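You operate a simulated robot arm through the tools that you are given. There is no shell and no other tool.

You run a simulated robot arm. Do the job below in one go: nothing can be reset, and whatever is moved stays where it is left.

Task
Put things in order on the top of the long bench. At the end: the gap gauge stands on top of the round block; the yellow filter from the top of the long bench stands on top of the blue cover; the sleeve from the top of the long bench stands where the grey pipe stood; the grey pipe from the top of the long bench stands where the yellow filter stood; whatever was shut is shut again. Leave all else as you found it, and nothing knocked over.

The check looks at the end state, three seconds after you hand in, the way a careful person would. Anything else that was tipped, shoved, dropped, spilled or broken makes it a failure. Lids that push on must go on centred and level and be pressed home; caps that screw on are set level and turned clockwise until they are tight.

Robot
A 7-joint arm with a two-finger parallel gripper, fixed in place. Base frame: the origin is on the floor under the middle of its stand, x ahead of it, y to its left, z up; the work surface is at about z = 880. Readings come in mm, degrees, newtons and seconds.
With the tool pointing down near the work surface it reaches from about 240 to 680 mm from the base axis. Its first joint turns from -66.0 to 66.0 degrees. Payload 2.4 kg.
Tool frame: the origin (TCP) lies between the finger pads and is the grasp point; the fingertips stand 30 mm ahead of it; z points along the fingers, y is the line along which they close. The gripper opens to 94 mm. The fingers are 28 mm wide and 10 mm thick; the gripper's body (50 by 96 mm) begins 55 mm behind the TCP.
Orientation is that of the tool frame in the base frame, as a unit quaternion [w, x, y, z]. With the fingers straight down and closing along the base's y, the tool's x points along the base's -x, its y along +y and its z along -z.

Tools
- The arm moves only by the tool send_rows. Its argument "commands" is a list of rows, each an object (a shift or turn left out is 0, a gripper value left out holds the last) with "linear": the shift along the tool's x, y, z in m, a list of three; "rot": the turn, a rotation vector about the tool's x, y, z in degrees, a list of three; "fingers": the finger opening in m, from 0 to 0.094. In form: [{"linear": [tx, ty, tz], "rot": [wx, wy, wz], "fingers": fingers}, ...]. A call has 1 to 20 rows; each row shifts and turns the commanded pose from where the row before left it, along the tool's axes as they then stand. Each row takes 0.2 s and may step no farther than 50 mm and 8.6 degrees from the row before; otherwise, or with a gripper value out of range, the whole call is refused. Where a pose cannot be reached the arm comes as near as it can. A force on the tool above 40 N (or 10 N above the force at the start of the call, whichever is more), or a blocked arm, ends the call early, and 0.2 s more pass. The fingers move at their own pace (about 153 mm/s each) and stop on an object; they squeeze with about 20 N. The grip force told is the motor's: it shows also when the fingers shut on nothing. Time passes only in rows, and 0.2 s behind the last, so rows that do not move let the fingers close. It gives the time, the measured TCP pose, the force on the tool (base axes), the opening and the grip force at its end, in the units of the frame above (readings bear some noise), with the torque about the TCP (base axes, N m) and any sound that the robot's microphone picked up.
- Cameras (640 x 400 px; columns grow to the right, rows downward): "scene" is fixed at [48, 497.6, 1428.5]; the picture's right is [-0.54, -0.84, 0.00], its down [-0.60, 0.38, -0.70] and it looks along [0.59, -0.38, -0.71] (base axes); focal length 235 px, centre (320, 200). "wrist" rides on the gripper at [76, 14, -102] in the tool frame; the picture's right is [-0.18, 0.98, 0.00], its down [-0.75, -0.14, -0.64] and it looks along [-0.63, -0.12, 0.77] (tool axes); focal length 243 px, centre (320, 200). There is no depth. A picture from a camera that has moved, and an enlarged one, comes with that camera's place and axes in the base frame and with its lens.
- get_image(camera): a new picture of that camera. No time passes.
- close_up(camera, box): a new picture of the part [left, top, right, bottom] of that camera's present view, enlarged. No time passes.
- job_done(): hands the job in; it is judged then, once.

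Places have to be worked out from the pictures, the camera data and where the tool is seen. Open the gripper and draw the arm clear of the work before you hand the job in, unless the task says otherwise.

The tools are called as name(argument=value, ...) on one line, values as JSON. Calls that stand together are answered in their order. send_rows: Moves the arm, as the interface text tells. Its arguments: {"type":"object","properties":{"commands":{"type":"array"}},"required":["commands"]} The other tools are called the same way: get_image (camera) takes a picture; close_up (camera, box) takes an enlarged picture of a part of a camera's view; job_done () hands the job in.

At the start:

```text
t: 0.0
tool_pos: [435.3, 100.7, 1184.4]
tool_rot: [-0.001, 0.0, 1.0, 0.0]
ft_force: [0.1, -0.1, -0.1]
wrist_torque: [-0.02, 0.03, 0.0]
finger_gap: 93.8
finger_force: 0.1
```

scene: 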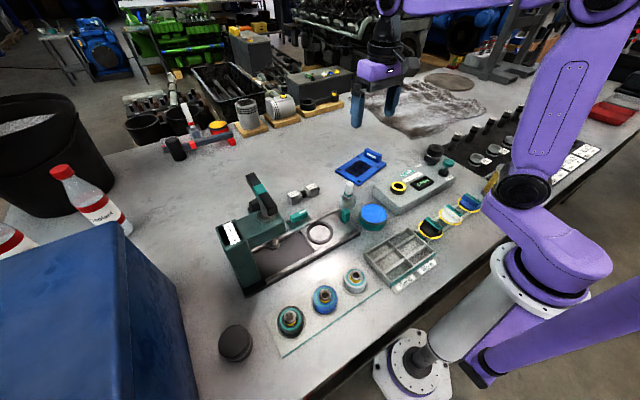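
wrist: 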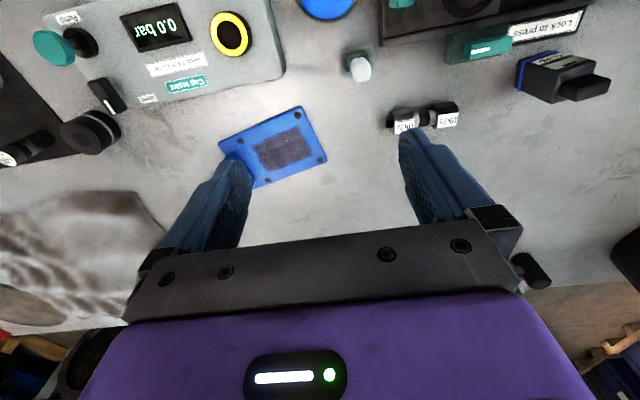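

I start by looking closely at the scene to identify the objects.

close_up(camera="scene", box=[200, 160, 360, 260])

close_up(camera="scene", box=[330, 120, 490, 220])

close_up(camera="scene", box=[200, 200, 480, 375])

close_up(camera="scene", box=[110, 60, 350, 210])

close_up(camera="scene", box=[400, 80, 640, 230])

```text
4.00 times, centred on (280, 210) of scene
camera zoom: at [48.0, 497.6, 1428.5], right [-0.54, -0.84, 0.0], down [-0.6, 0.38, -0.7], along [0.59, -0.38, -0.71], focal length 939 px, centre (480, 160)
```

zoom: 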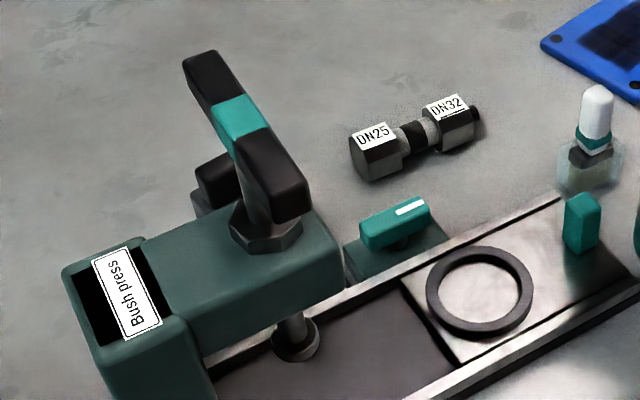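

```text
4.00 times, centred on (410, 170) of scene
camera zoom: at [48.0, 497.6, 1428.5], right [-0.54, -0.84, 0.0], down [-0.6, 0.38, -0.7], along [0.59, -0.38, -0.71], focal length 939 px, centre (-40, 320)
```

zoom: 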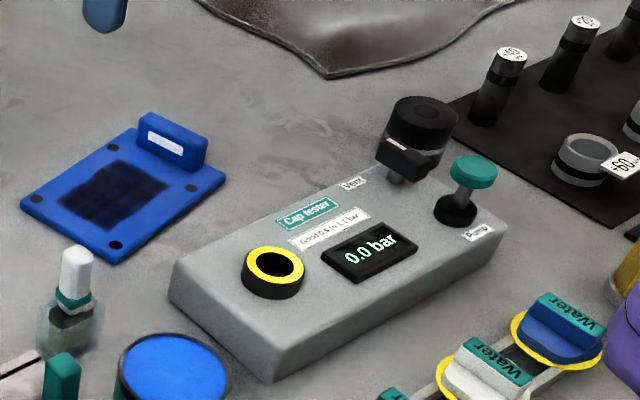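

```text
2.29 times, centred on (340, 288) of scene
camera zoom: at [48.0, 497.6, 1428.5], right [-0.54, -0.84, 0.0], down [-0.6, 0.38, -0.7], along [0.59, -0.38, -0.71], focal length 537 px, centre (274, 0)
```

zoom: 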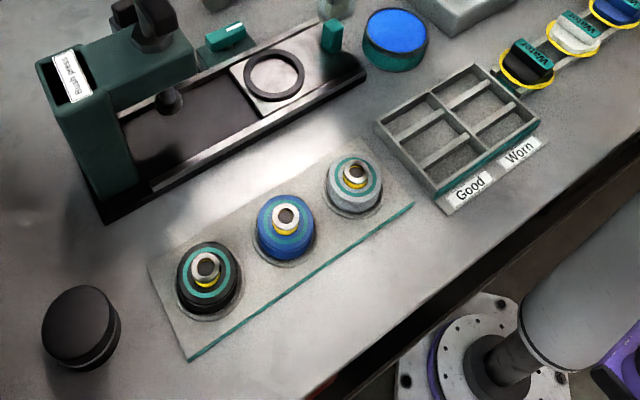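

```text
2.67 times, centred on (230, 135) of scene
camera zoom: at [48.0, 497.6, 1428.5], right [-0.54, -0.84, 0.0], down [-0.6, 0.38, -0.7], along [0.59, -0.38, -0.71], focal length 626 px, centre (560, 373)
```

zoom: 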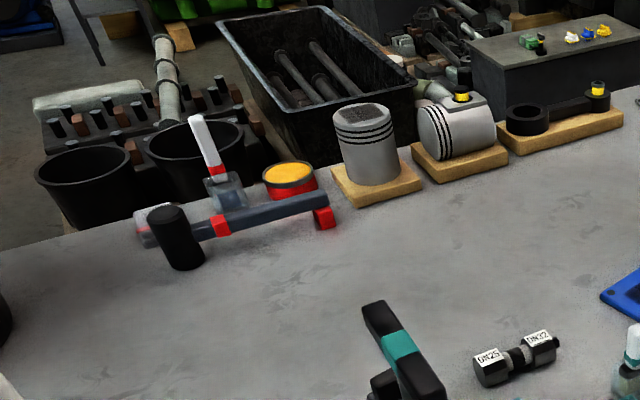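

```text
2.67 times, centred on (520, 155) of scene
camera zoom: at [48.0, 497.6, 1428.5], right [-0.54, -0.84, 0.0], down [-0.6, 0.38, -0.7], along [0.59, -0.38, -0.71], focal length 626 px, centre (-213, 320)
```

zoom: 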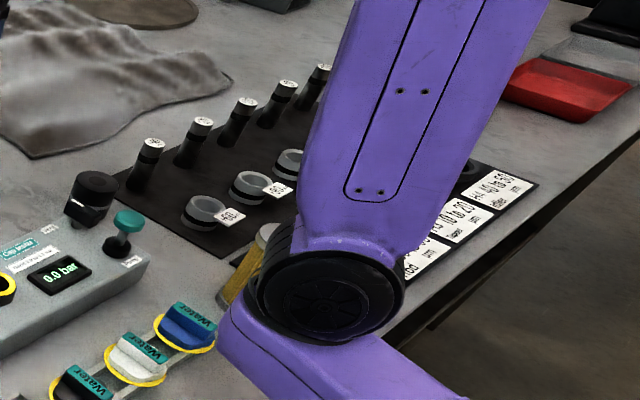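

The wrist view shows more detail; I take enlarged pictures of it and other regions of the scene.

close_up(camera="wrist", box=[0, 0, 320, 200])

close_up(camera="wrist", box=[320, 0, 640, 200])

close_up(camera="scene", box=[0, 90, 240, 240])

close_up(camera="scene", box=[220, 40, 400, 152])

close_up(camera="scene", box=[350, 170, 510, 270])

```text
2.00 times, centred on (160, 100) of wrist
camera zoom: at [359.2, 114.4, 1287.4], right [0.18, 0.98, 0.0], down [0.75, -0.14, 0.64], along [0.63, -0.12, -0.77], focal length 485 px, centre (640, 400)
```

zoom: 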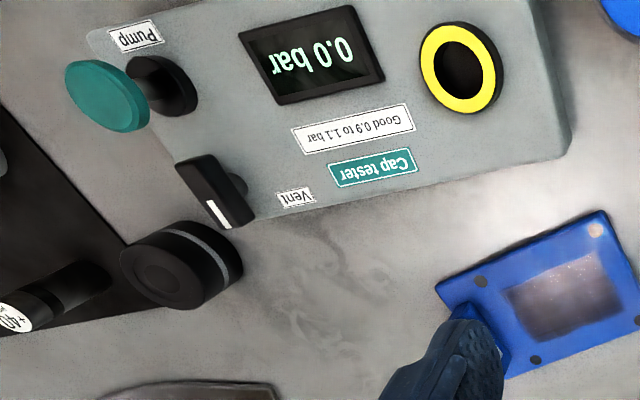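

```text
2.00 times, centred on (480, 100) of wrist
camera zoom: at [359.2, 114.4, 1287.4], right [0.18, 0.98, 0.0], down [0.75, -0.14, 0.64], along [0.63, -0.12, -0.77], focal length 485 px, centre (0, 400)
```

zoom: 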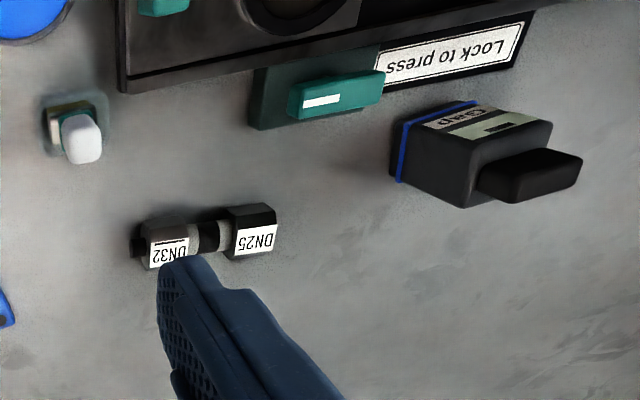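

```text
2.67 times, centred on (120, 165) of scene
camera zoom: at [48.0, 497.6, 1428.5], right [-0.54, -0.84, 0.0], down [-0.6, 0.38, -0.7], along [0.59, -0.38, -0.71], focal length 626 px, centre (853, 293)
```

zoom: 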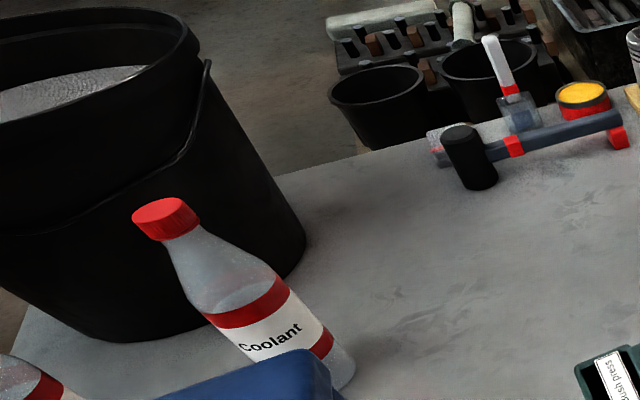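

```text
3.56 times, centred on (310, 96) of scene
camera zoom: at [48.0, 497.6, 1428.5], right [-0.54, -0.84, 0.0], down [-0.6, 0.38, -0.7], along [0.59, -0.38, -0.71], focal length 835 px, centre (356, 570)
```

zoom: 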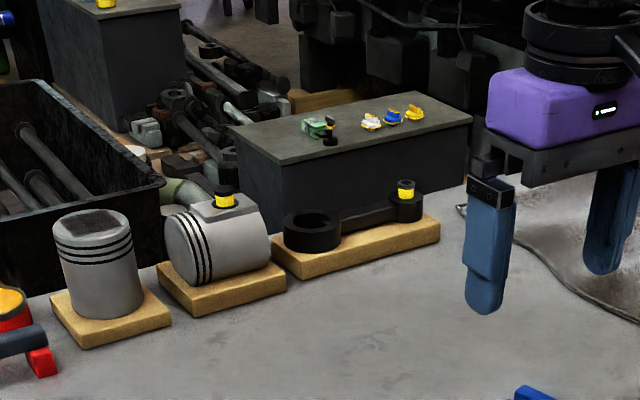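

```text
4.00 times, centred on (430, 220) of scene
camera zoom: at [48.0, 497.6, 1428.5], right [-0.54, -0.84, 0.0], down [-0.6, 0.38, -0.7], along [0.59, -0.38, -0.71], focal length 939 px, centre (-120, 120)
```

zoom: 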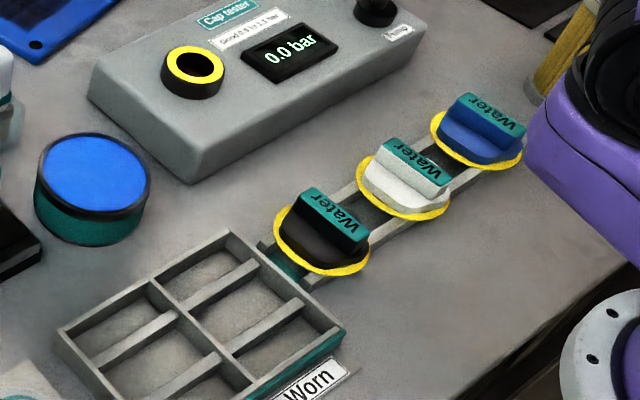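

I look closer at the device at the right edge of the wrist view, and the region behind the arm.

close_up(camera="wrist", box=[500, 30, 628, 110])

close_up(camera="scene", box=[470, 130, 630, 230])

close_up(camera="scene", box=[230, 160, 310, 210])

close_up(camera="scene", box=[560, 60, 640, 110])

```text
5.00 times, centred on (564, 70) of wrist
camera zoom: at [359.2, 114.4, 1287.4], right [0.18, 0.98, 0.0], down [0.75, -0.14, 0.64], along [0.63, -0.12, -0.77], focal length 1213 px, centre (-900, 850)
```

zoom: 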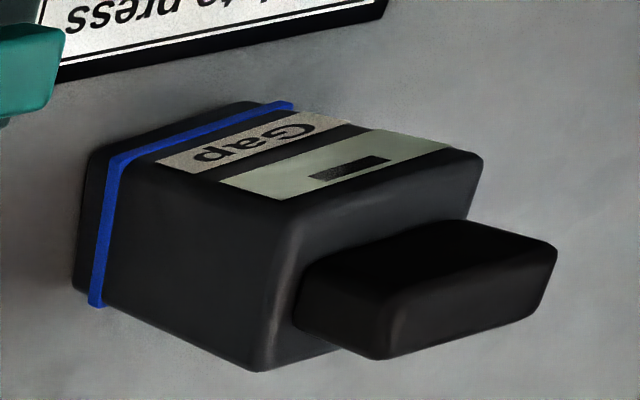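

```text
4.00 times, centred on (550, 180) of scene
camera zoom: at [48.0, 497.6, 1428.5], right [-0.54, -0.84, 0.0], down [-0.6, 0.38, -0.7], along [0.59, -0.38, -0.71], focal length 939 px, centre (-600, 280)
```

zoom: 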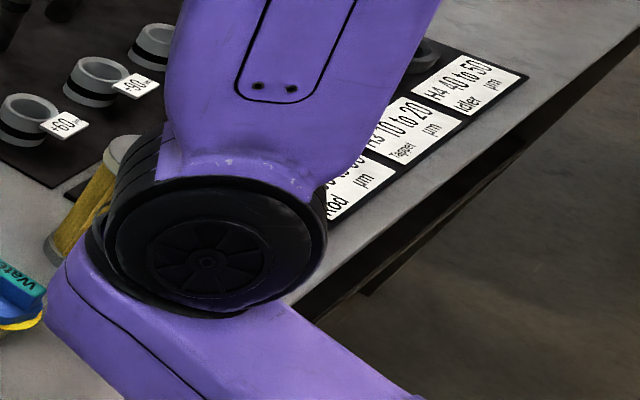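

```text
8.00 times, centred on (270, 185) of scene
camera zoom: at [48.0, 497.6, 1428.5], right [-0.54, -0.84, 0.0], down [-0.6, 0.38, -0.7], along [0.59, -0.38, -0.71], focal length 1879 px, centre (720, 320)
```

zoom: 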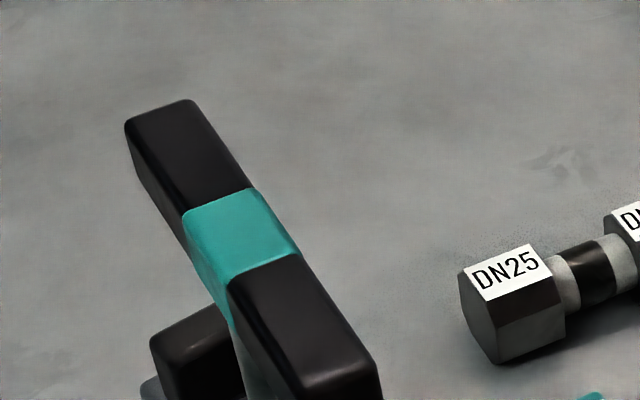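

```text
8.00 times, centred on (600, 85) of scene
camera zoom: at [48.0, 497.6, 1428.5], right [-0.54, -0.84, 0.0], down [-0.6, 0.38, -0.7], along [0.59, -0.38, -0.71], focal length 1879 px, centre (-1920, 1120)
```

zoom: 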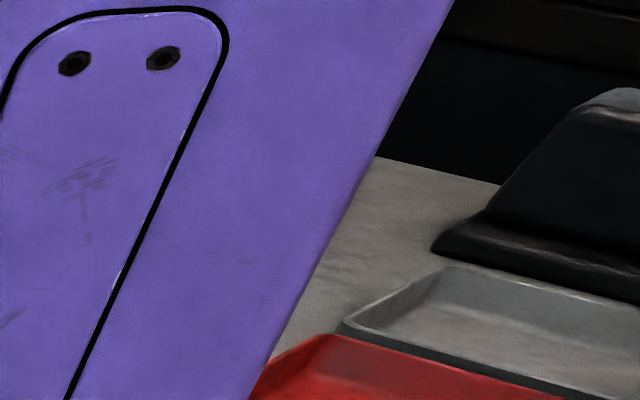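

I see a black "Gap" block behind the press (gap gauge) and a yellow cylinder hidden behind the arm. I move the arm to the right side at height to view that area.

send_rows(commands=[{"linear": [0.01, -0.045, 0]}, {"linear": [0.01, -0.045, 0]}, {"linear": [0.01, -0.045, 0]}, {"linear": [0.01, -0.045, 0]}, {"linear": [0.01, -0.045, 0]}, {"linear": [0.01, -0.045, 0]}, {"linear": [0.01, -0.045, 0]}, {"linear": [0.01, -0.045, 0]}, {"linear": [0, 0, 0]}, {"linear": [0, 0, 0]}])

get_image(camera="scene")

get_image(camera="wrist")

```text
t: 2.2
tool_pos: [353.6, -258.5, 1182.7]
tool_rot: [0.0, 0.0, 1.0, 0.0]
ft_force: [0.2, 0.1, 0.1]
wrist_torque: [-0.02, 0.0, 0.02]
finger_gap: 94.0
finger_force: 0.0
```

```text
taken
```

scene: 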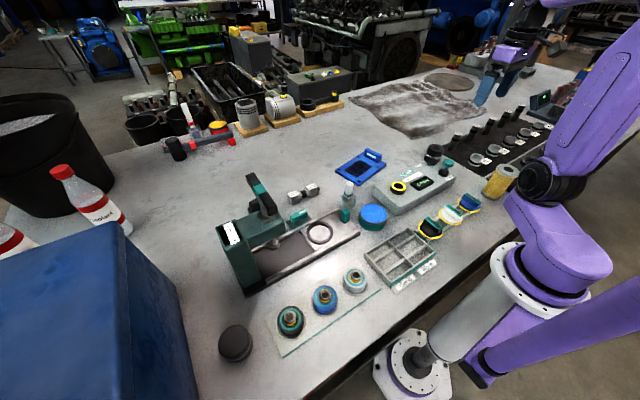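

```text
taken
camera wrist: at [277.3, -244.4, 1287.1], right [0.18, 0.98, 0.0], down [0.75, -0.14, 0.64], along [0.63, -0.12, -0.77], focal length 243 px, centre (320, 200)
```

wrist: 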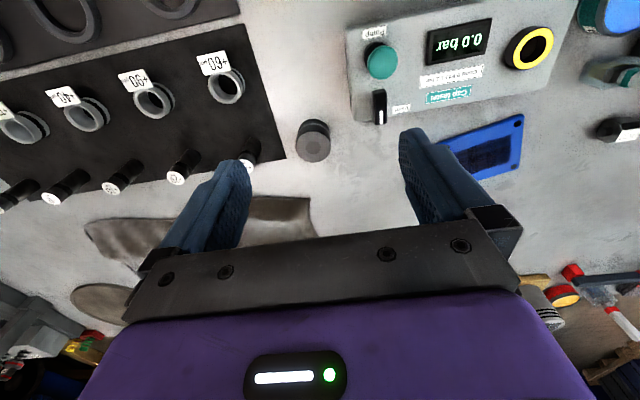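

close_up(camera="scene", box=[400, 130, 560, 230])

close_up(camera="wrist", box=[0, 0, 320, 200])

close_up(camera="wrist", box=[320, 0, 640, 200])

close_up(camera="scene", box=[440, 70, 600, 170])

```text
4.00 times, centred on (480, 180) of scene
camera zoom: at [48.0, 497.5, 1428.5], right [-0.54, -0.84, 0.0], down [-0.6, 0.38, -0.7], along [0.59, -0.38, -0.71], focal length 939 px, centre (-320, 280)
```

zoom: 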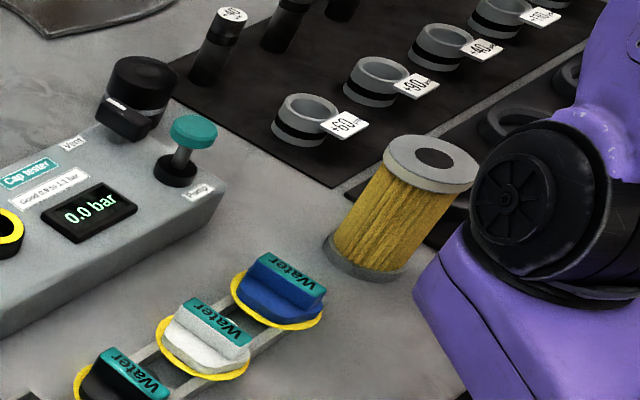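

```text
2.00 times, centred on (160, 100) of wrist
camera zoom: at [277.3, -244.4, 1287.1], right [0.18, 0.98, 0.0], down [0.75, -0.14, 0.64], along [0.63, -0.12, -0.77], focal length 485 px, centre (640, 400)
```

zoom: 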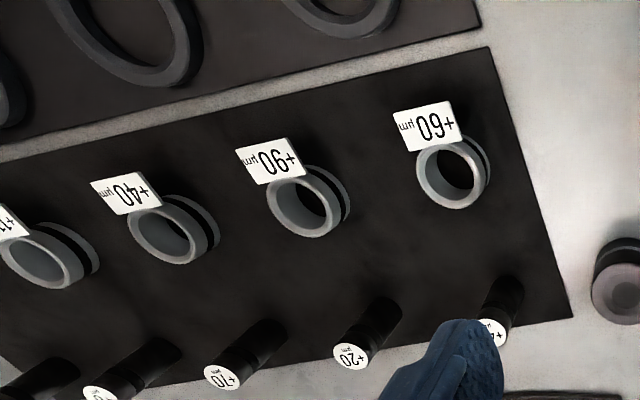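

```text
2.00 times, centred on (480, 100) of wrist
camera zoom: at [277.3, -244.4, 1287.1], right [0.18, 0.98, 0.0], down [0.75, -0.14, 0.64], along [0.63, -0.12, -0.77], focal length 485 px, centre (0, 400)
```

zoom: 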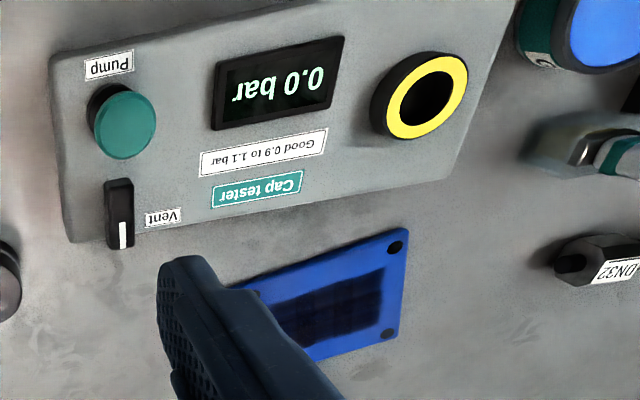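

```text
4.00 times, centred on (520, 120) of scene
camera zoom: at [48.0, 497.5, 1428.5], right [-0.54, -0.84, 0.0], down [-0.6, 0.38, -0.7], along [0.59, -0.38, -0.71], focal length 939 px, centre (-480, 520)
```

zoom: 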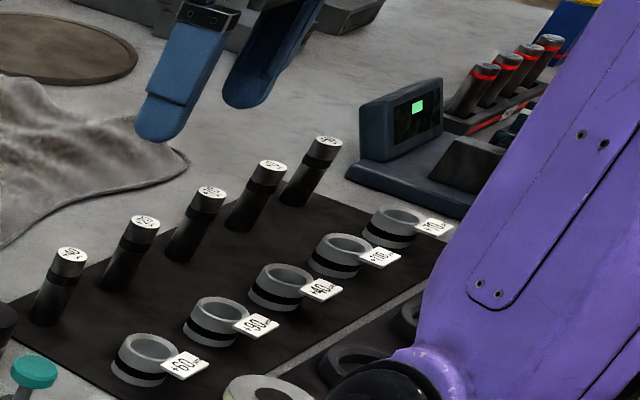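

The yellow pleated filter stands right of the cap tester. Sleeve and grey pipe not yet found; I move to the left side to look there.

send_rows(commands=[{"linear": [0, 0.048, 0]}, {"linear": [0, 0.048, 0]}, {"linear": [0, 0.048, 0]}, {"linear": [0, 0.048, 0]}, {"linear": [0, 0.048, 0]}, {"linear": [0, 0.048, 0]}, {"linear": [0, 0.048, 0]}, {"linear": [0, 0.048, 0]}, {"linear": [0, 0.048, 0]}, {"linear": [0, 0.048, 0]}, {"linear": [0, 0.048, 0]}, {"linear": [0, 0.048, 0]}, {"linear": [0, 0.048, 0]}, {"linear": [0, 0, 0]}, {"linear": [0, 0, 0]}])

get_image(camera="scene")

get_image(camera="wrist")

```text
t: 5.4
tool_pos: [352.9, 361.5, 1186.1]
tool_rot: [0.0, 0.0, 1.0, 0.0]
ft_force: [0.3, 0.2, 0.1]
wrist_torque: [-0.04, -0.02, 0.01]
finger_gap: 93.9
finger_force: 0.1
```

```text
taken
```

scene: 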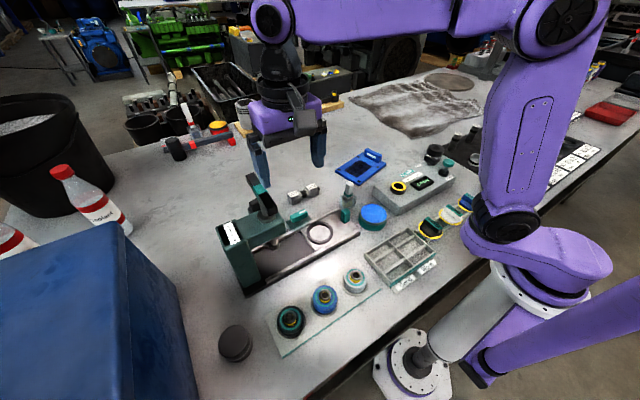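

```text
taken
camera wrist: at [276.8, 376.2, 1290.2], right [0.18, 0.98, 0.0], down [0.75, -0.14, 0.64], along [0.63, -0.12, -0.77], focal length 243 px, centre (320, 200)
```

wrist: 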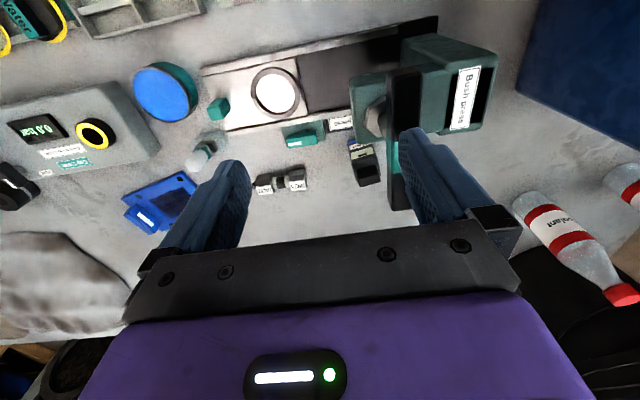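

close_up(camera="wrist", box=[100, 20, 340, 170])

close_up(camera="wrist", box=[320, 20, 560, 170])

close_up(camera="wrist", box=[100, 140, 340, 290])

close_up(camera="scene", box=[210, 260, 386, 370])

```text
2.67 times, centred on (220, 95) of wrist
camera zoom: at [276.8, 376.2, 1290.2], right [0.18, 0.98, 0.0], down [0.75, -0.14, 0.64], along [0.63, -0.12, -0.77], focal length 647 px, centre (587, 480)
```

zoom: 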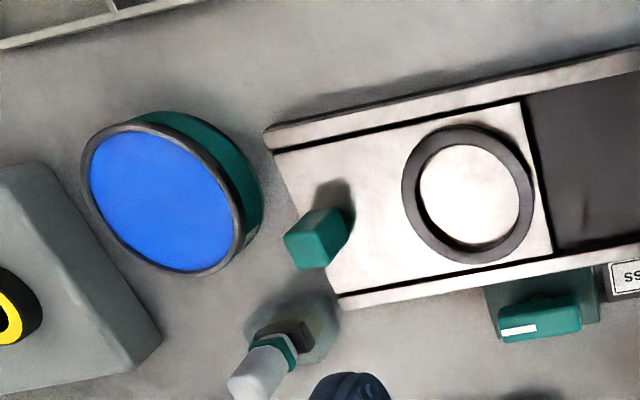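

```text
2.67 times, centred on (440, 95) of wrist
camera zoom: at [276.8, 376.2, 1290.2], right [0.18, 0.98, 0.0], down [0.75, -0.14, 0.64], along [0.63, -0.12, -0.77], focal length 647 px, centre (0, 480)
```

zoom: 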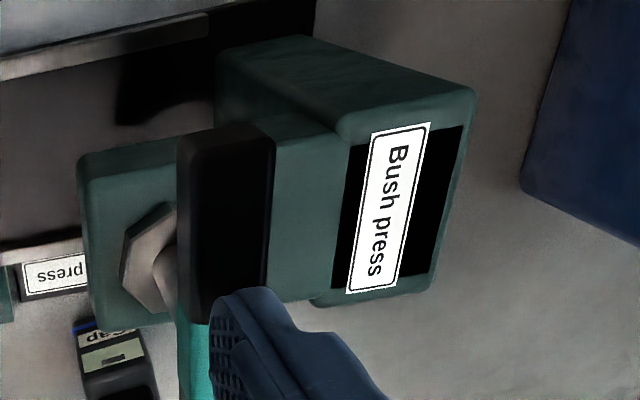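

```text
2.67 times, centred on (220, 215) of wrist
camera zoom: at [276.8, 376.2, 1290.2], right [0.18, 0.98, 0.0], down [0.75, -0.14, 0.64], along [0.63, -0.12, -0.77], focal length 647 px, centre (587, 160)
```

zoom: 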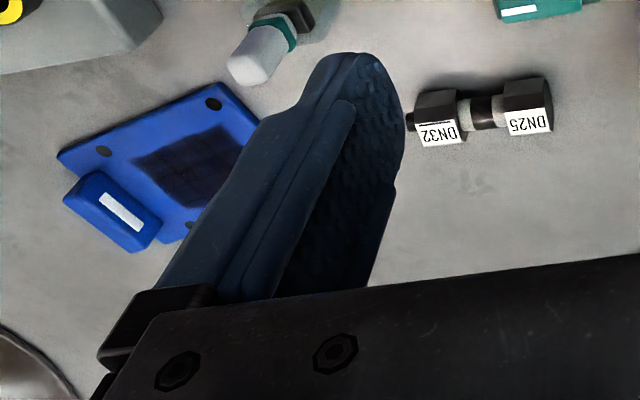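

```text
3.64 times, centred on (298, 315) of scene
camera zoom: at [48.0, 497.6, 1428.5], right [-0.54, -0.84, 0.0], down [-0.6, 0.38, -0.7], along [0.59, -0.38, -0.71], focal length 854 px, centre (400, -218)
```

zoom: 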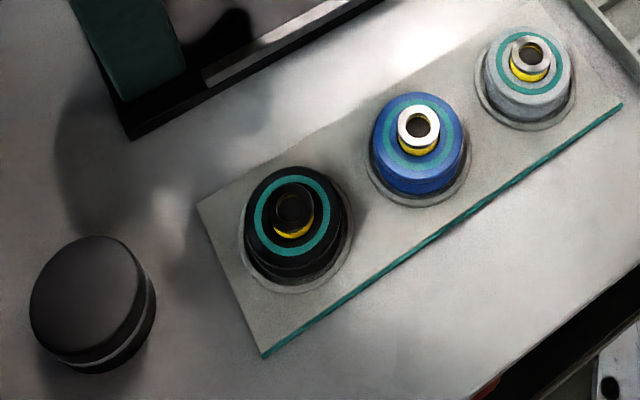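

Still no sleeve or grey pipe identified. I return to the right side, turning the camera to look at the far right part of the bench.

send_rows(commands=[{"linear": [0, -0.049, 0]}, {"linear": [0, -0.049, 0]}, {"linear": [0, -0.049, 0]}, {"linear": [0, -0.049, 0]}, {"linear": [0, -0.049, 0]}, {"linear": [0, -0.049, 0]}, {"linear": [0, -0.049, 0]}, {"linear": [0, -0.049, 0]}, {"linear": [0, -0.049, 0]}, {"linear": [0, -0.049, 0]}, {"linear": [0, -0.049, 0]}, {"linear": [0, -0.049, 0]}, {"linear": [0, -0.049, 0]}, {"linear": [0, -0.049, 0]}, {"linear": [0, 0, 0]}, {"linear": [0, 0, 0]}])

send_rows(commands=[{"rot": [0, 0, 8.5]}, {"rot": [0, 0, 8.5]}, {"rot": [0, 0, 8.5]}, {"rot": [0, 0, 8.5]}, {"rot": [0, 0, 8.5]}, {"rot": [0, 0, 8.5]}, {"rot": [0, 0, 8.5]}, {"linear": [0, 0, 0]}, {"linear": [0, 0, 0]}])

get_image(camera="scene")

get_image(camera="wrist")

```text
t: 8.8
tool_pos: [356.4, -323.1, 1186.8]
tool_rot: [0.0, 0.0, 1.0, 0.0]
ft_force: [-0.2, -0.4, 0.3]
wrist_torque: [-0.02, -0.01, -0.01]
finger_gap: 94.2
finger_force: 0.0
```

```text
t: 10.8
tool_pos: [355.0, -322.9, 1184.1]
tool_rot: [0.0, 0.497, 0.868, 0.0]
ft_force: [0.6, 0.4, 0.4]
wrist_torque: [-0.01, 0.01, -0.02]
finger_gap: 94.0
finger_force: 0.0
```

```text
taken
```

scene: 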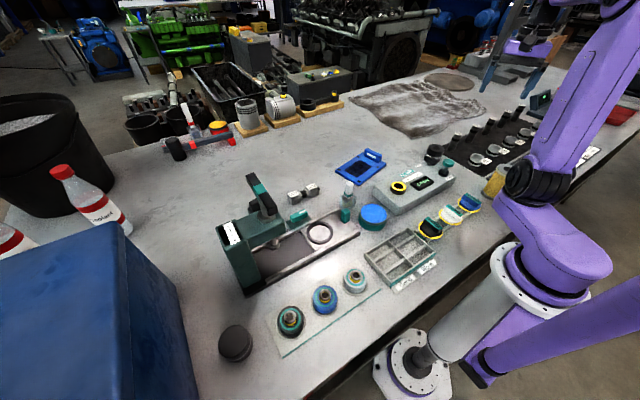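

```text
taken
camera wrist: at [329.5, -249.1, 1287.7], right [0.94, 0.34, 0.0], down [0.26, -0.72, 0.64], along [0.22, -0.6, -0.77], focal length 243 px, centre (320, 200)
```

wrist: 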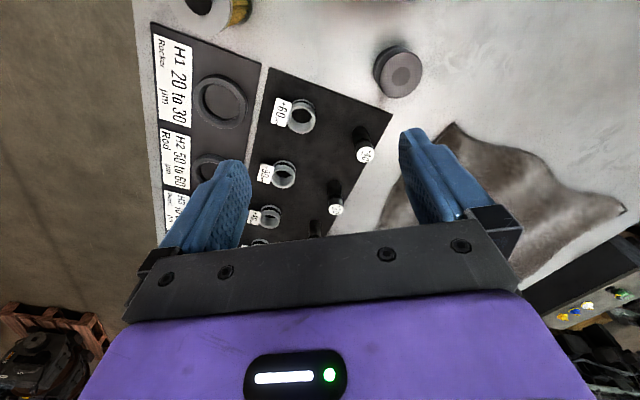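

I tilt the wrist to look further toward the right end of the bench.

send_rows(commands=[{"rot": [0, -8.5, 0]}, {"rot": [0, -8.5, 0]}, {"rot": [0, -8.5, 0]}, {"rot": [0, -8.5, 0]}, {"linear": [0, 0, 0]}, {"linear": [0, 0, 0]}])

get_image(camera="wrist")

close_up(camera="wrist", box=[140, 0, 460, 200])

```text
t: 12.2
tool_pos: [355.0, -322.8, 1183.3]
tool_rot: [0.254, 0.474, 0.83, -0.145]
ft_force: [0.3, 0.4, 0.8]
wrist_torque: [0.0, -0.02, -0.02]
finger_gap: 94.2
finger_force: 0.1
```

```text
taken
camera wrist: at [306.2, -210.6, 1226.8], right [0.92, 0.37, 0.1], down [0.01, -0.3, 0.95], along [0.38, -0.88, -0.28], focal length 243 px, centre (320, 200)
```

wrist: 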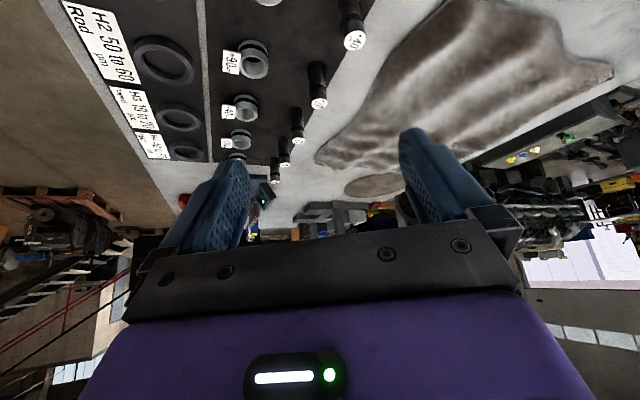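

```text
2.00 times, centred on (300, 100) of wrist
camera zoom: at [306.2, -210.6, 1226.8], right [0.92, 0.37, 0.1], down [0.01, -0.3, 0.95], along [0.38, -0.88, -0.28], focal length 485 px, centre (360, 400)
```

zoom: 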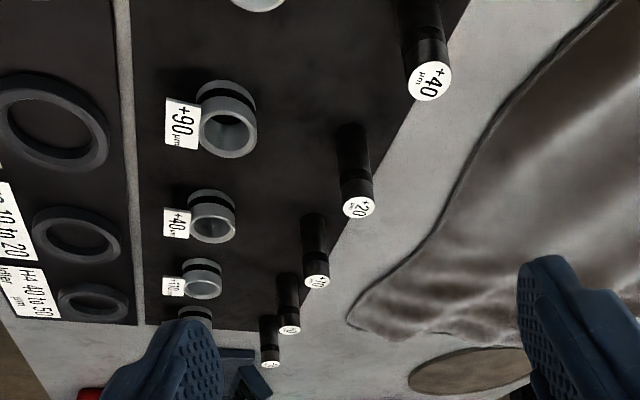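

The right end shows only gauges and mats. I now level the tool and go look at the left end (toward the blue box and behind the press).

send_rows(commands=[{"rot": [0, 8.5, 0]}, {"rot": [0, 8.5, 0]}, {"rot": [0, 8.5, 0]}, {"rot": [0, 8.5, 0]}, {"rot": [0, 0, -8.5]}, {"rot": [0, 0, -8.5]}, {"rot": [0, 0, -8.5]}, {"rot": [0, 0, -8.5]}, {"rot": [0, 0, -8.5]}, {"rot": [0, 0, -8.5]}, {"rot": [0, 0, -8.5]}, {"linear": [0, 0, 0]}, {"linear": [0, 0, 0]}])

get_image(camera="wrist")

```text
t: 15.0
tool_pos: [355.2, -321.5, 1184.7]
tool_rot: [0.0, 0.0, 1.0, 0.0]
ft_force: [-0.5, 0.7, -0.7]
wrist_torque: [0.0, -0.02, -0.02]
finger_gap: 93.9
finger_force: 0.1
```

```text
taken
camera wrist: at [279.3, -307.9, 1287.3], right [0.18, 0.98, 0.0], down [0.75, -0.14, 0.64], along [0.63, -0.12, -0.77], focal length 243 px, centre (320, 200)
```

wrist: 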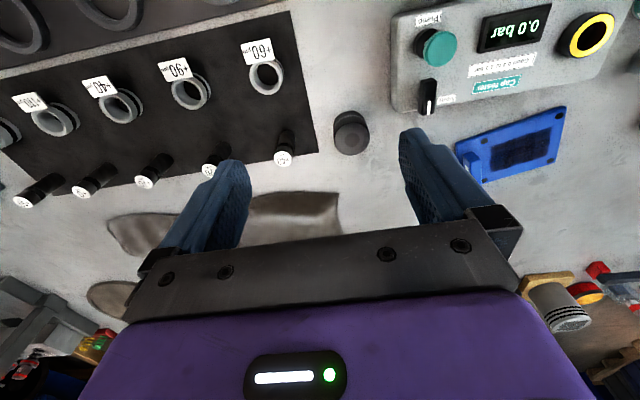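

send_rows(commands=[{"linear": [0, 0.049, 0]}, {"linear": [0, 0.049, 0]}, {"linear": [0, 0.049, 0]}, {"linear": [0, 0.049, 0]}, {"linear": [0, 0.049, 0]}, {"linear": [0, 0.049, 0]}, {"linear": [0, 0.049, 0]}, {"linear": [0, 0.049, 0]}, {"linear": [0, 0.049, 0]}, {"linear": [0, 0.049, 0]}, {"linear": [0, 0.049, 0]}, {"linear": [0, 0.049, 0]}, {"linear": [0, 0.049, 0]}, {"linear": [0, 0, 0]}])

send_rows(commands=[{"rot": [0, 0, -8.5]}, {"rot": [0, 0, -8.5]}, {"rot": [0, 0, -8.5]}, {"rot": [0, 0, -8.5]}, {"rot": [0, 0, -8.5]}, {"rot": [0, 0, -8.5]}, {"rot": [0, 0, -8.5]}, {"linear": [0, 0, 0]}, {"linear": [0, 0, 0]}])

get_image(camera="wrist")

get_image(camera="scene")

```text
t: 18.0
tool_pos: [354.7, 315.1, 1186.6]
tool_rot: [0.0, 0.0, 1.0, 0.0]
ft_force: [1.0, 0.2, 0.2]
wrist_torque: [-0.02, 0.0, 0.0]
finger_gap: 94.1
finger_force: 0.0
```

```text
t: 20.0
tool_pos: [355.1, 316.5, 1184.7]
tool_rot: [0.0, -0.496, 0.868, 0.0]
ft_force: [-0.3, 0.8, -0.5]
wrist_torque: [0.0, 0.01, -0.02]
finger_gap: 94.0
finger_force: 0.1
```

```text
taken
camera wrist: at [304.7, 257.1, 1287.3], right [-0.75, 0.66, 0.0], down [0.5, 0.58, 0.64], along [0.42, 0.48, -0.77], focal length 243 px, centre (320, 200)
```

wrist: 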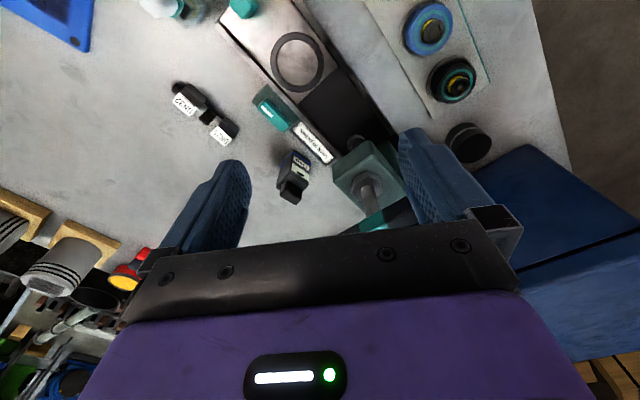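

```text
taken
```

scene: 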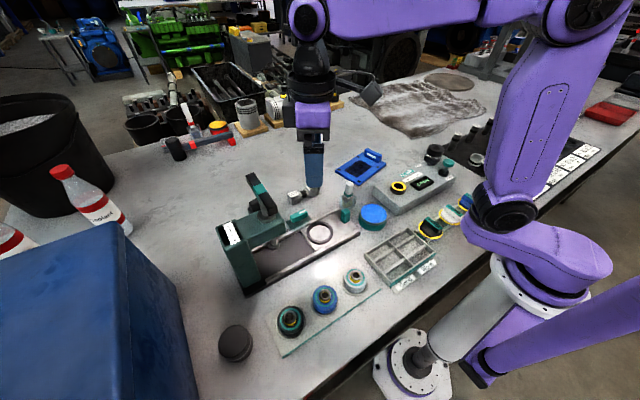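

close_up(camera="wrist", box=[400, 100, 640, 250])

close_up(camera="wrist", box=[150, 60, 350, 185])

close_up(camera="scene", box=[400, 110, 560, 210])

```text
2.67 times, centred on (520, 175) of wrist
camera zoom: at [304.7, 257.1, 1287.3], right [-0.75, 0.66, 0.0], down [0.5, 0.58, 0.64], along [0.42, 0.48, -0.77], focal length 647 px, centre (-213, 267)
```

zoom: 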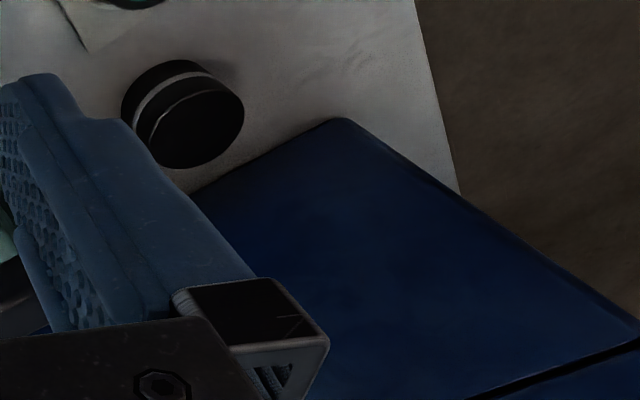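

```text
3.20 times, centred on (250, 122) of wrist
camera zoom: at [304.7, 257.1, 1287.3], right [-0.75, 0.66, 0.0], down [0.5, 0.58, 0.64], along [0.42, 0.48, -0.77], focal length 776 px, centre (544, 448)
```

zoom: 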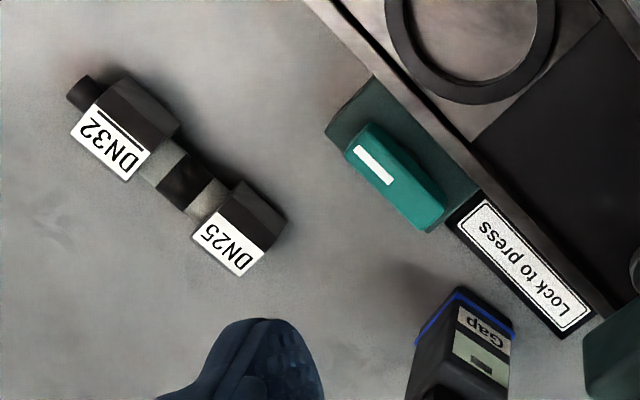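

```text
4.00 times, centred on (480, 160) of scene
camera zoom: at [48.0, 497.6, 1428.5], right [-0.54, -0.84, 0.0], down [-0.6, 0.38, -0.7], along [0.59, -0.38, -0.71], focal length 939 px, centre (-320, 360)
```

zoom: 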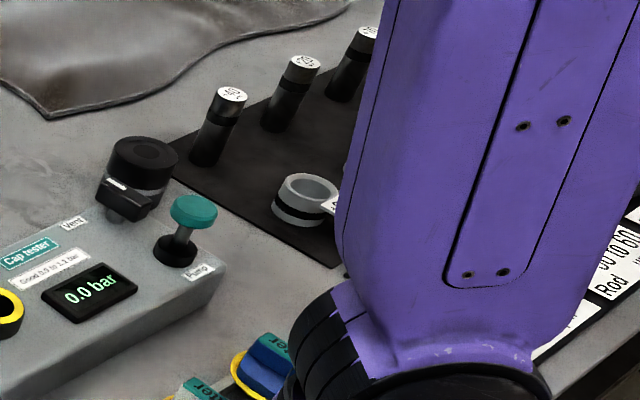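

I've still to identify sleeve and pipe. I rotate back and go look at the black round thing by the tester and the mats more closely from nearer.

send_rows(commands=[{"rot": [0, 0, 8.5]}, {"rot": [0, 0, 8.5]}, {"rot": [0, 0, 8.5]}, {"rot": [0, 0, 8.5]}, {"rot": [0, 0, 8.5]}, {"rot": [0, 0, 8.5]}, {"rot": [0, 0, 8.5]}, {"linear": [0.01, -0.049, 0]}, {"linear": [0.01, -0.049, 0]}, {"linear": [0.01, -0.049, 0]}, {"linear": [0.01, -0.049, 0]}, {"linear": [0, -0.049, 0]}, {"linear": [0, -0.049, 0]}, {"linear": [0, 0, 0]}, {"linear": [0, 0, 0]}])

get_image(camera="wrist")

send_rows(commands=[{"linear": [0, -0.049, 0]}, {"linear": [0, -0.049, 0]}, {"linear": [0, -0.049, 0]}, {"linear": [0, -0.049, 0.02]}, {"linear": [0.01, -0.049, 0.02]}, {"linear": [0.01, -0.049, 0.02]}, {"linear": [0, 0, 0.02]}, {"linear": [0, 0, 0]}, {"linear": [0, 0, 0]}])

get_image(camera="wrist")

```text
t: 23.2
tool_pos: [313.5, 19.4, 1186.2]
tool_rot: [0.0, 0.0, 1.0, 0.0]
ft_force: [-0.2, -0.2, 0.3]
wrist_torque: [0.02, 0.02, 0.02]
finger_gap: 94.3
finger_force: 0.1
```

```text
taken
camera wrist: at [238.2, 34.8, 1288.9], right [0.18, 0.98, 0.0], down [0.75, -0.14, 0.64], along [0.63, -0.12, -0.77], focal length 243 px, centre (320, 200)
```

wrist: 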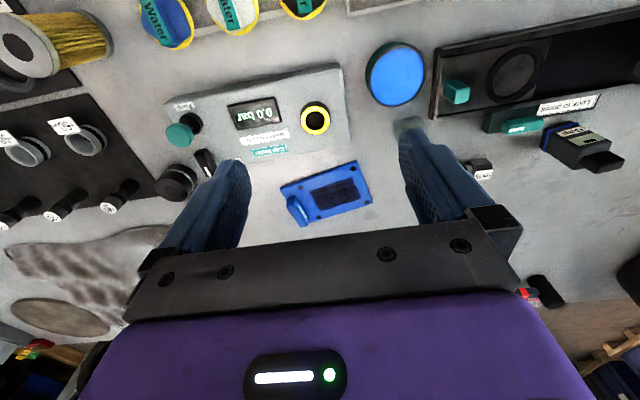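

```text
refused: row 4 steps farther than a row can; nothing moved
```

```text
taken
camera wrist: at [238.2, 34.8, 1288.9], right [0.18, 0.98, 0.0], down [0.75, -0.14, 0.64], along [0.63, -0.12, -0.77], focal length 243 px, centre (320, 200)
```

wrist: 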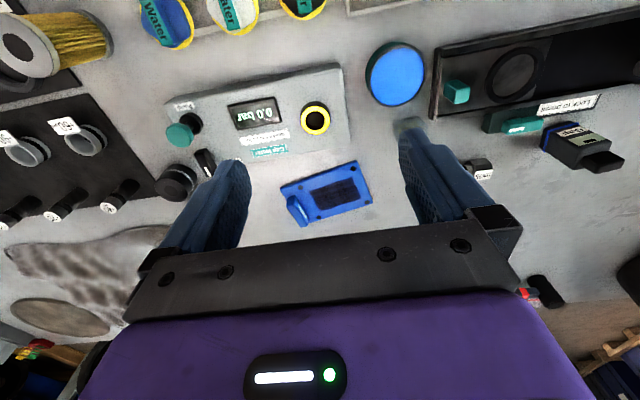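

send_rows(commands=[{"linear": [0, -0.049, 0]}, {"linear": [0, -0.049, 0]}, {"linear": [0, -0.049, 0]}, {"linear": [0, -0.044, 0.02]}, {"linear": [0, -0.044, 0.02]}, {"linear": [0, -0.044, 0.02]}, {"linear": [0, 0, 0.02]}, {"linear": [0, 0, 0]}, {"linear": [0, 0, 0]}])

get_image(camera="wrist")

close_up(camera="wrist", box=[0, 0, 320, 200])

close_up(camera="wrist", box=[240, 90, 400, 190])

```text
t: 25.2
tool_pos: [314.9, -259.1, 1106.6]
tool_rot: [0.0, 0.0, 1.0, -0.001]
ft_force: [-0.8, 0.0, 0.3]
wrist_torque: [-0.02, 0.0, 0.01]
finger_gap: 94.1
finger_force: 0.0
```

```text
taken
camera wrist: at [238.2, -244.3, 1209.4], right [0.18, 0.98, 0.0], down [0.75, -0.14, 0.64], along [0.63, -0.12, -0.77], focal length 243 px, centre (320, 200)
```

wrist: 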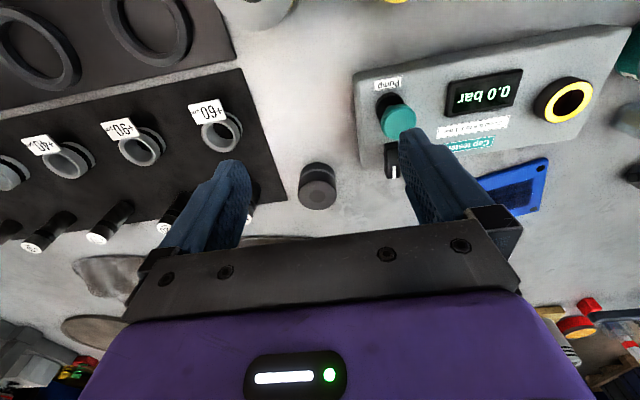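

```text
2.00 times, centred on (160, 100) of wrist
camera zoom: at [238.2, -244.3, 1209.4], right [0.18, 0.98, 0.0], down [0.75, -0.14, 0.64], along [0.63, -0.12, -0.77], focal length 485 px, centre (640, 400)
```

zoom: 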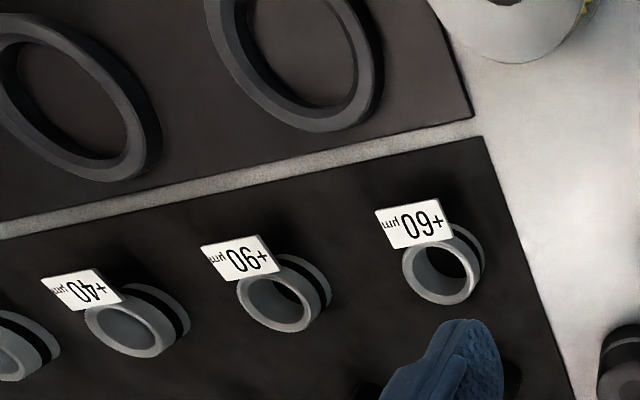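

```text
4.00 times, centred on (320, 140) of wrist
camera zoom: at [238.2, -244.3, 1209.4], right [0.18, 0.98, 0.0], down [0.75, -0.14, 0.64], along [0.63, -0.12, -0.77], focal length 970 px, centre (320, 440)
```

zoom: 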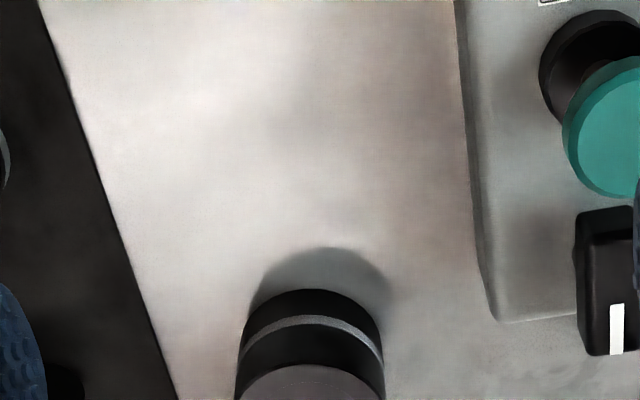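

close_up(camera="wrist", box=[280, 150, 360, 220])

close_up(camera="scene", box=[410, 130, 474, 170])

close_up(camera="scene", box=[204, 320, 268, 370])

close_up(camera="scene", box=[326, 170, 406, 240])

close_up(camera="scene", box=[470, 120, 640, 230])

```text
5.71 times, centred on (320, 185) of wrist
camera zoom: at [238.2, -244.3, 1209.4], right [0.18, 0.98, 0.0], down [0.75, -0.14, 0.64], along [0.63, -0.12, -0.77], focal length 1386 px, centre (320, 286)
```

zoom: 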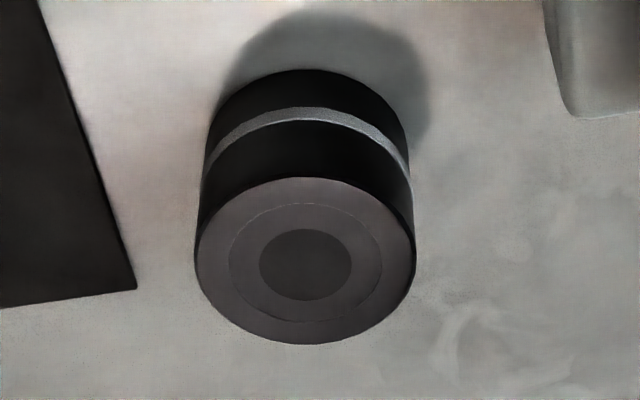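

```text
10.00 times, centred on (442, 150) of scene
camera zoom: at [48.0, 497.5, 1428.5], right [-0.54, -0.84, 0.0], down [-0.6, 0.38, -0.7], along [0.59, -0.38, -0.71], focal length 2348 px, centre (-900, 700)
```

zoom: 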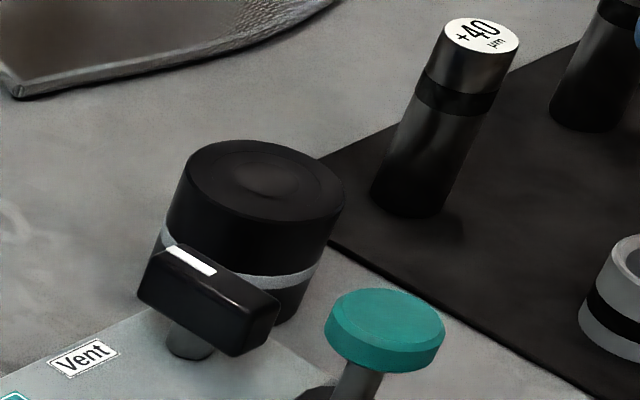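

```text
8.00 times, centred on (236, 345) of scene
camera zoom: at [48.0, 497.5, 1428.5], right [-0.54, -0.84, 0.0], down [-0.6, 0.38, -0.7], along [0.59, -0.38, -0.71], focal length 1879 px, centre (992, -960)
```

zoom: 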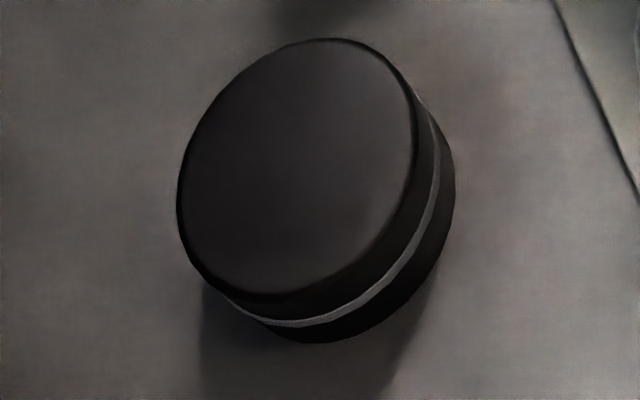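

```text
5.71 times, centred on (366, 205) of scene
camera zoom: at [48.0, 497.5, 1428.5], right [-0.54, -0.84, 0.0], down [-0.6, 0.38, -0.7], along [0.59, -0.38, -0.71], focal length 1342 px, centre (57, 171)
```

zoom: 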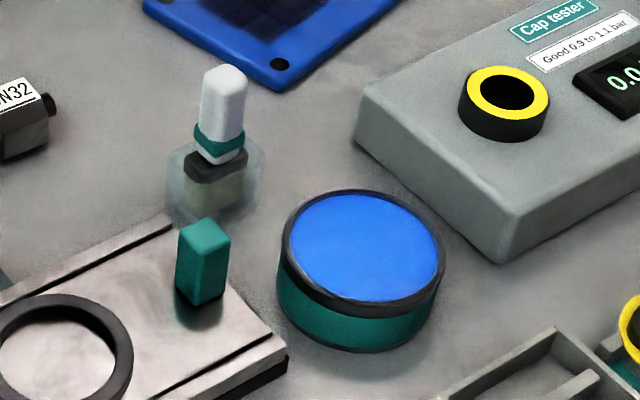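

```text
3.64 times, centred on (555, 175) of scene
camera zoom: at [48.0, 497.5, 1428.5], right [-0.54, -0.84, 0.0], down [-0.6, 0.38, -0.7], along [0.59, -0.38, -0.71], focal length 854 px, centre (-534, 291)
```

zoom: 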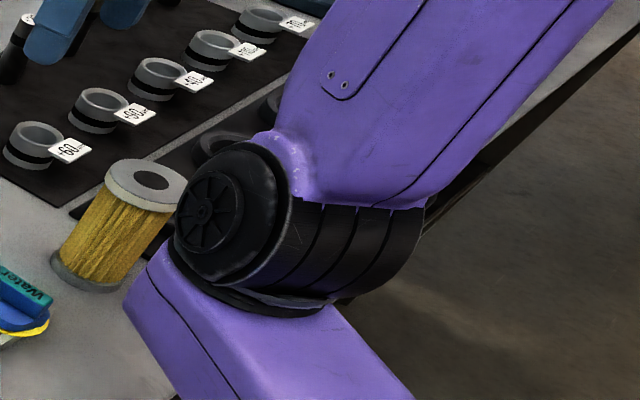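

Two black round pieces exist: one with a plain flat top at left, one with a recessed top by the tester. I now look at the front-left fittings and tray from a side view.

send_rows(commands=[{"linear": [0, 0.044, -0.02]}, {"linear": [0, 0.044, -0.02]}, {"linear": [0, 0.044, -0.02]}, {"linear": [0, 0.044, -0.02]}, {"linear": [0, 0.049, 0]}, {"linear": [0, 0.049, 0]}, {"linear": [0, 0.049, 0]}, {"linear": [0, 0, 0], "rot": [0, 0, -8.5]}, {"rot": [0, 0, -8.5]}, {"rot": [0, 0, -8.5]}, {"rot": [0, 0, -8.5]}, {"rot": [0, 0, -8.5]}, {"rot": [0, 0, -8.5]}, {"rot": [0, 0, -8.5]}, {"rot": [0, 0, -8.5]}, {"rot": [0, 0, -8.5]}, {"rot": [0, 0, -8.5]}, {"linear": [0, 0, 0]}, {"linear": [0, 0, 0]}])

get_image(camera="wrist")

```text
t: 29.2
tool_pos: [315.5, 65.2, 1184.2]
tool_rot: [0.0, -0.676, 0.737, -0.001]
ft_force: [-0.1, 0.5, 0.2]
wrist_torque: [-0.01, 0.01, 0.01]
finger_gap: 94.0
finger_force: 0.0
```

```text
taken
camera wrist: at [294.7, -9.1, 1286.9], right [-0.96, 0.27, 0.0], down [0.21, 0.74, 0.64], along [0.17, 0.62, -0.77], focal length 243 px, centre (320, 200)
```

wrist: 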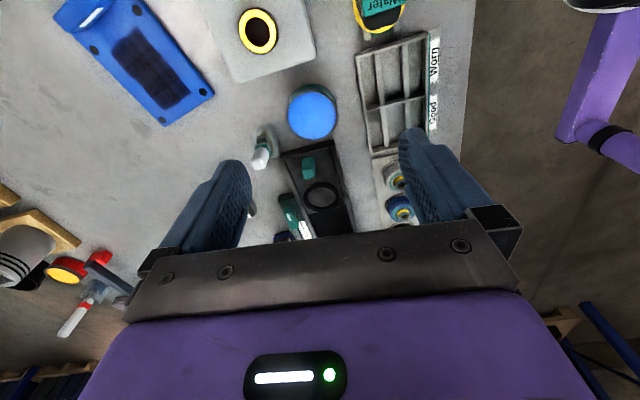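

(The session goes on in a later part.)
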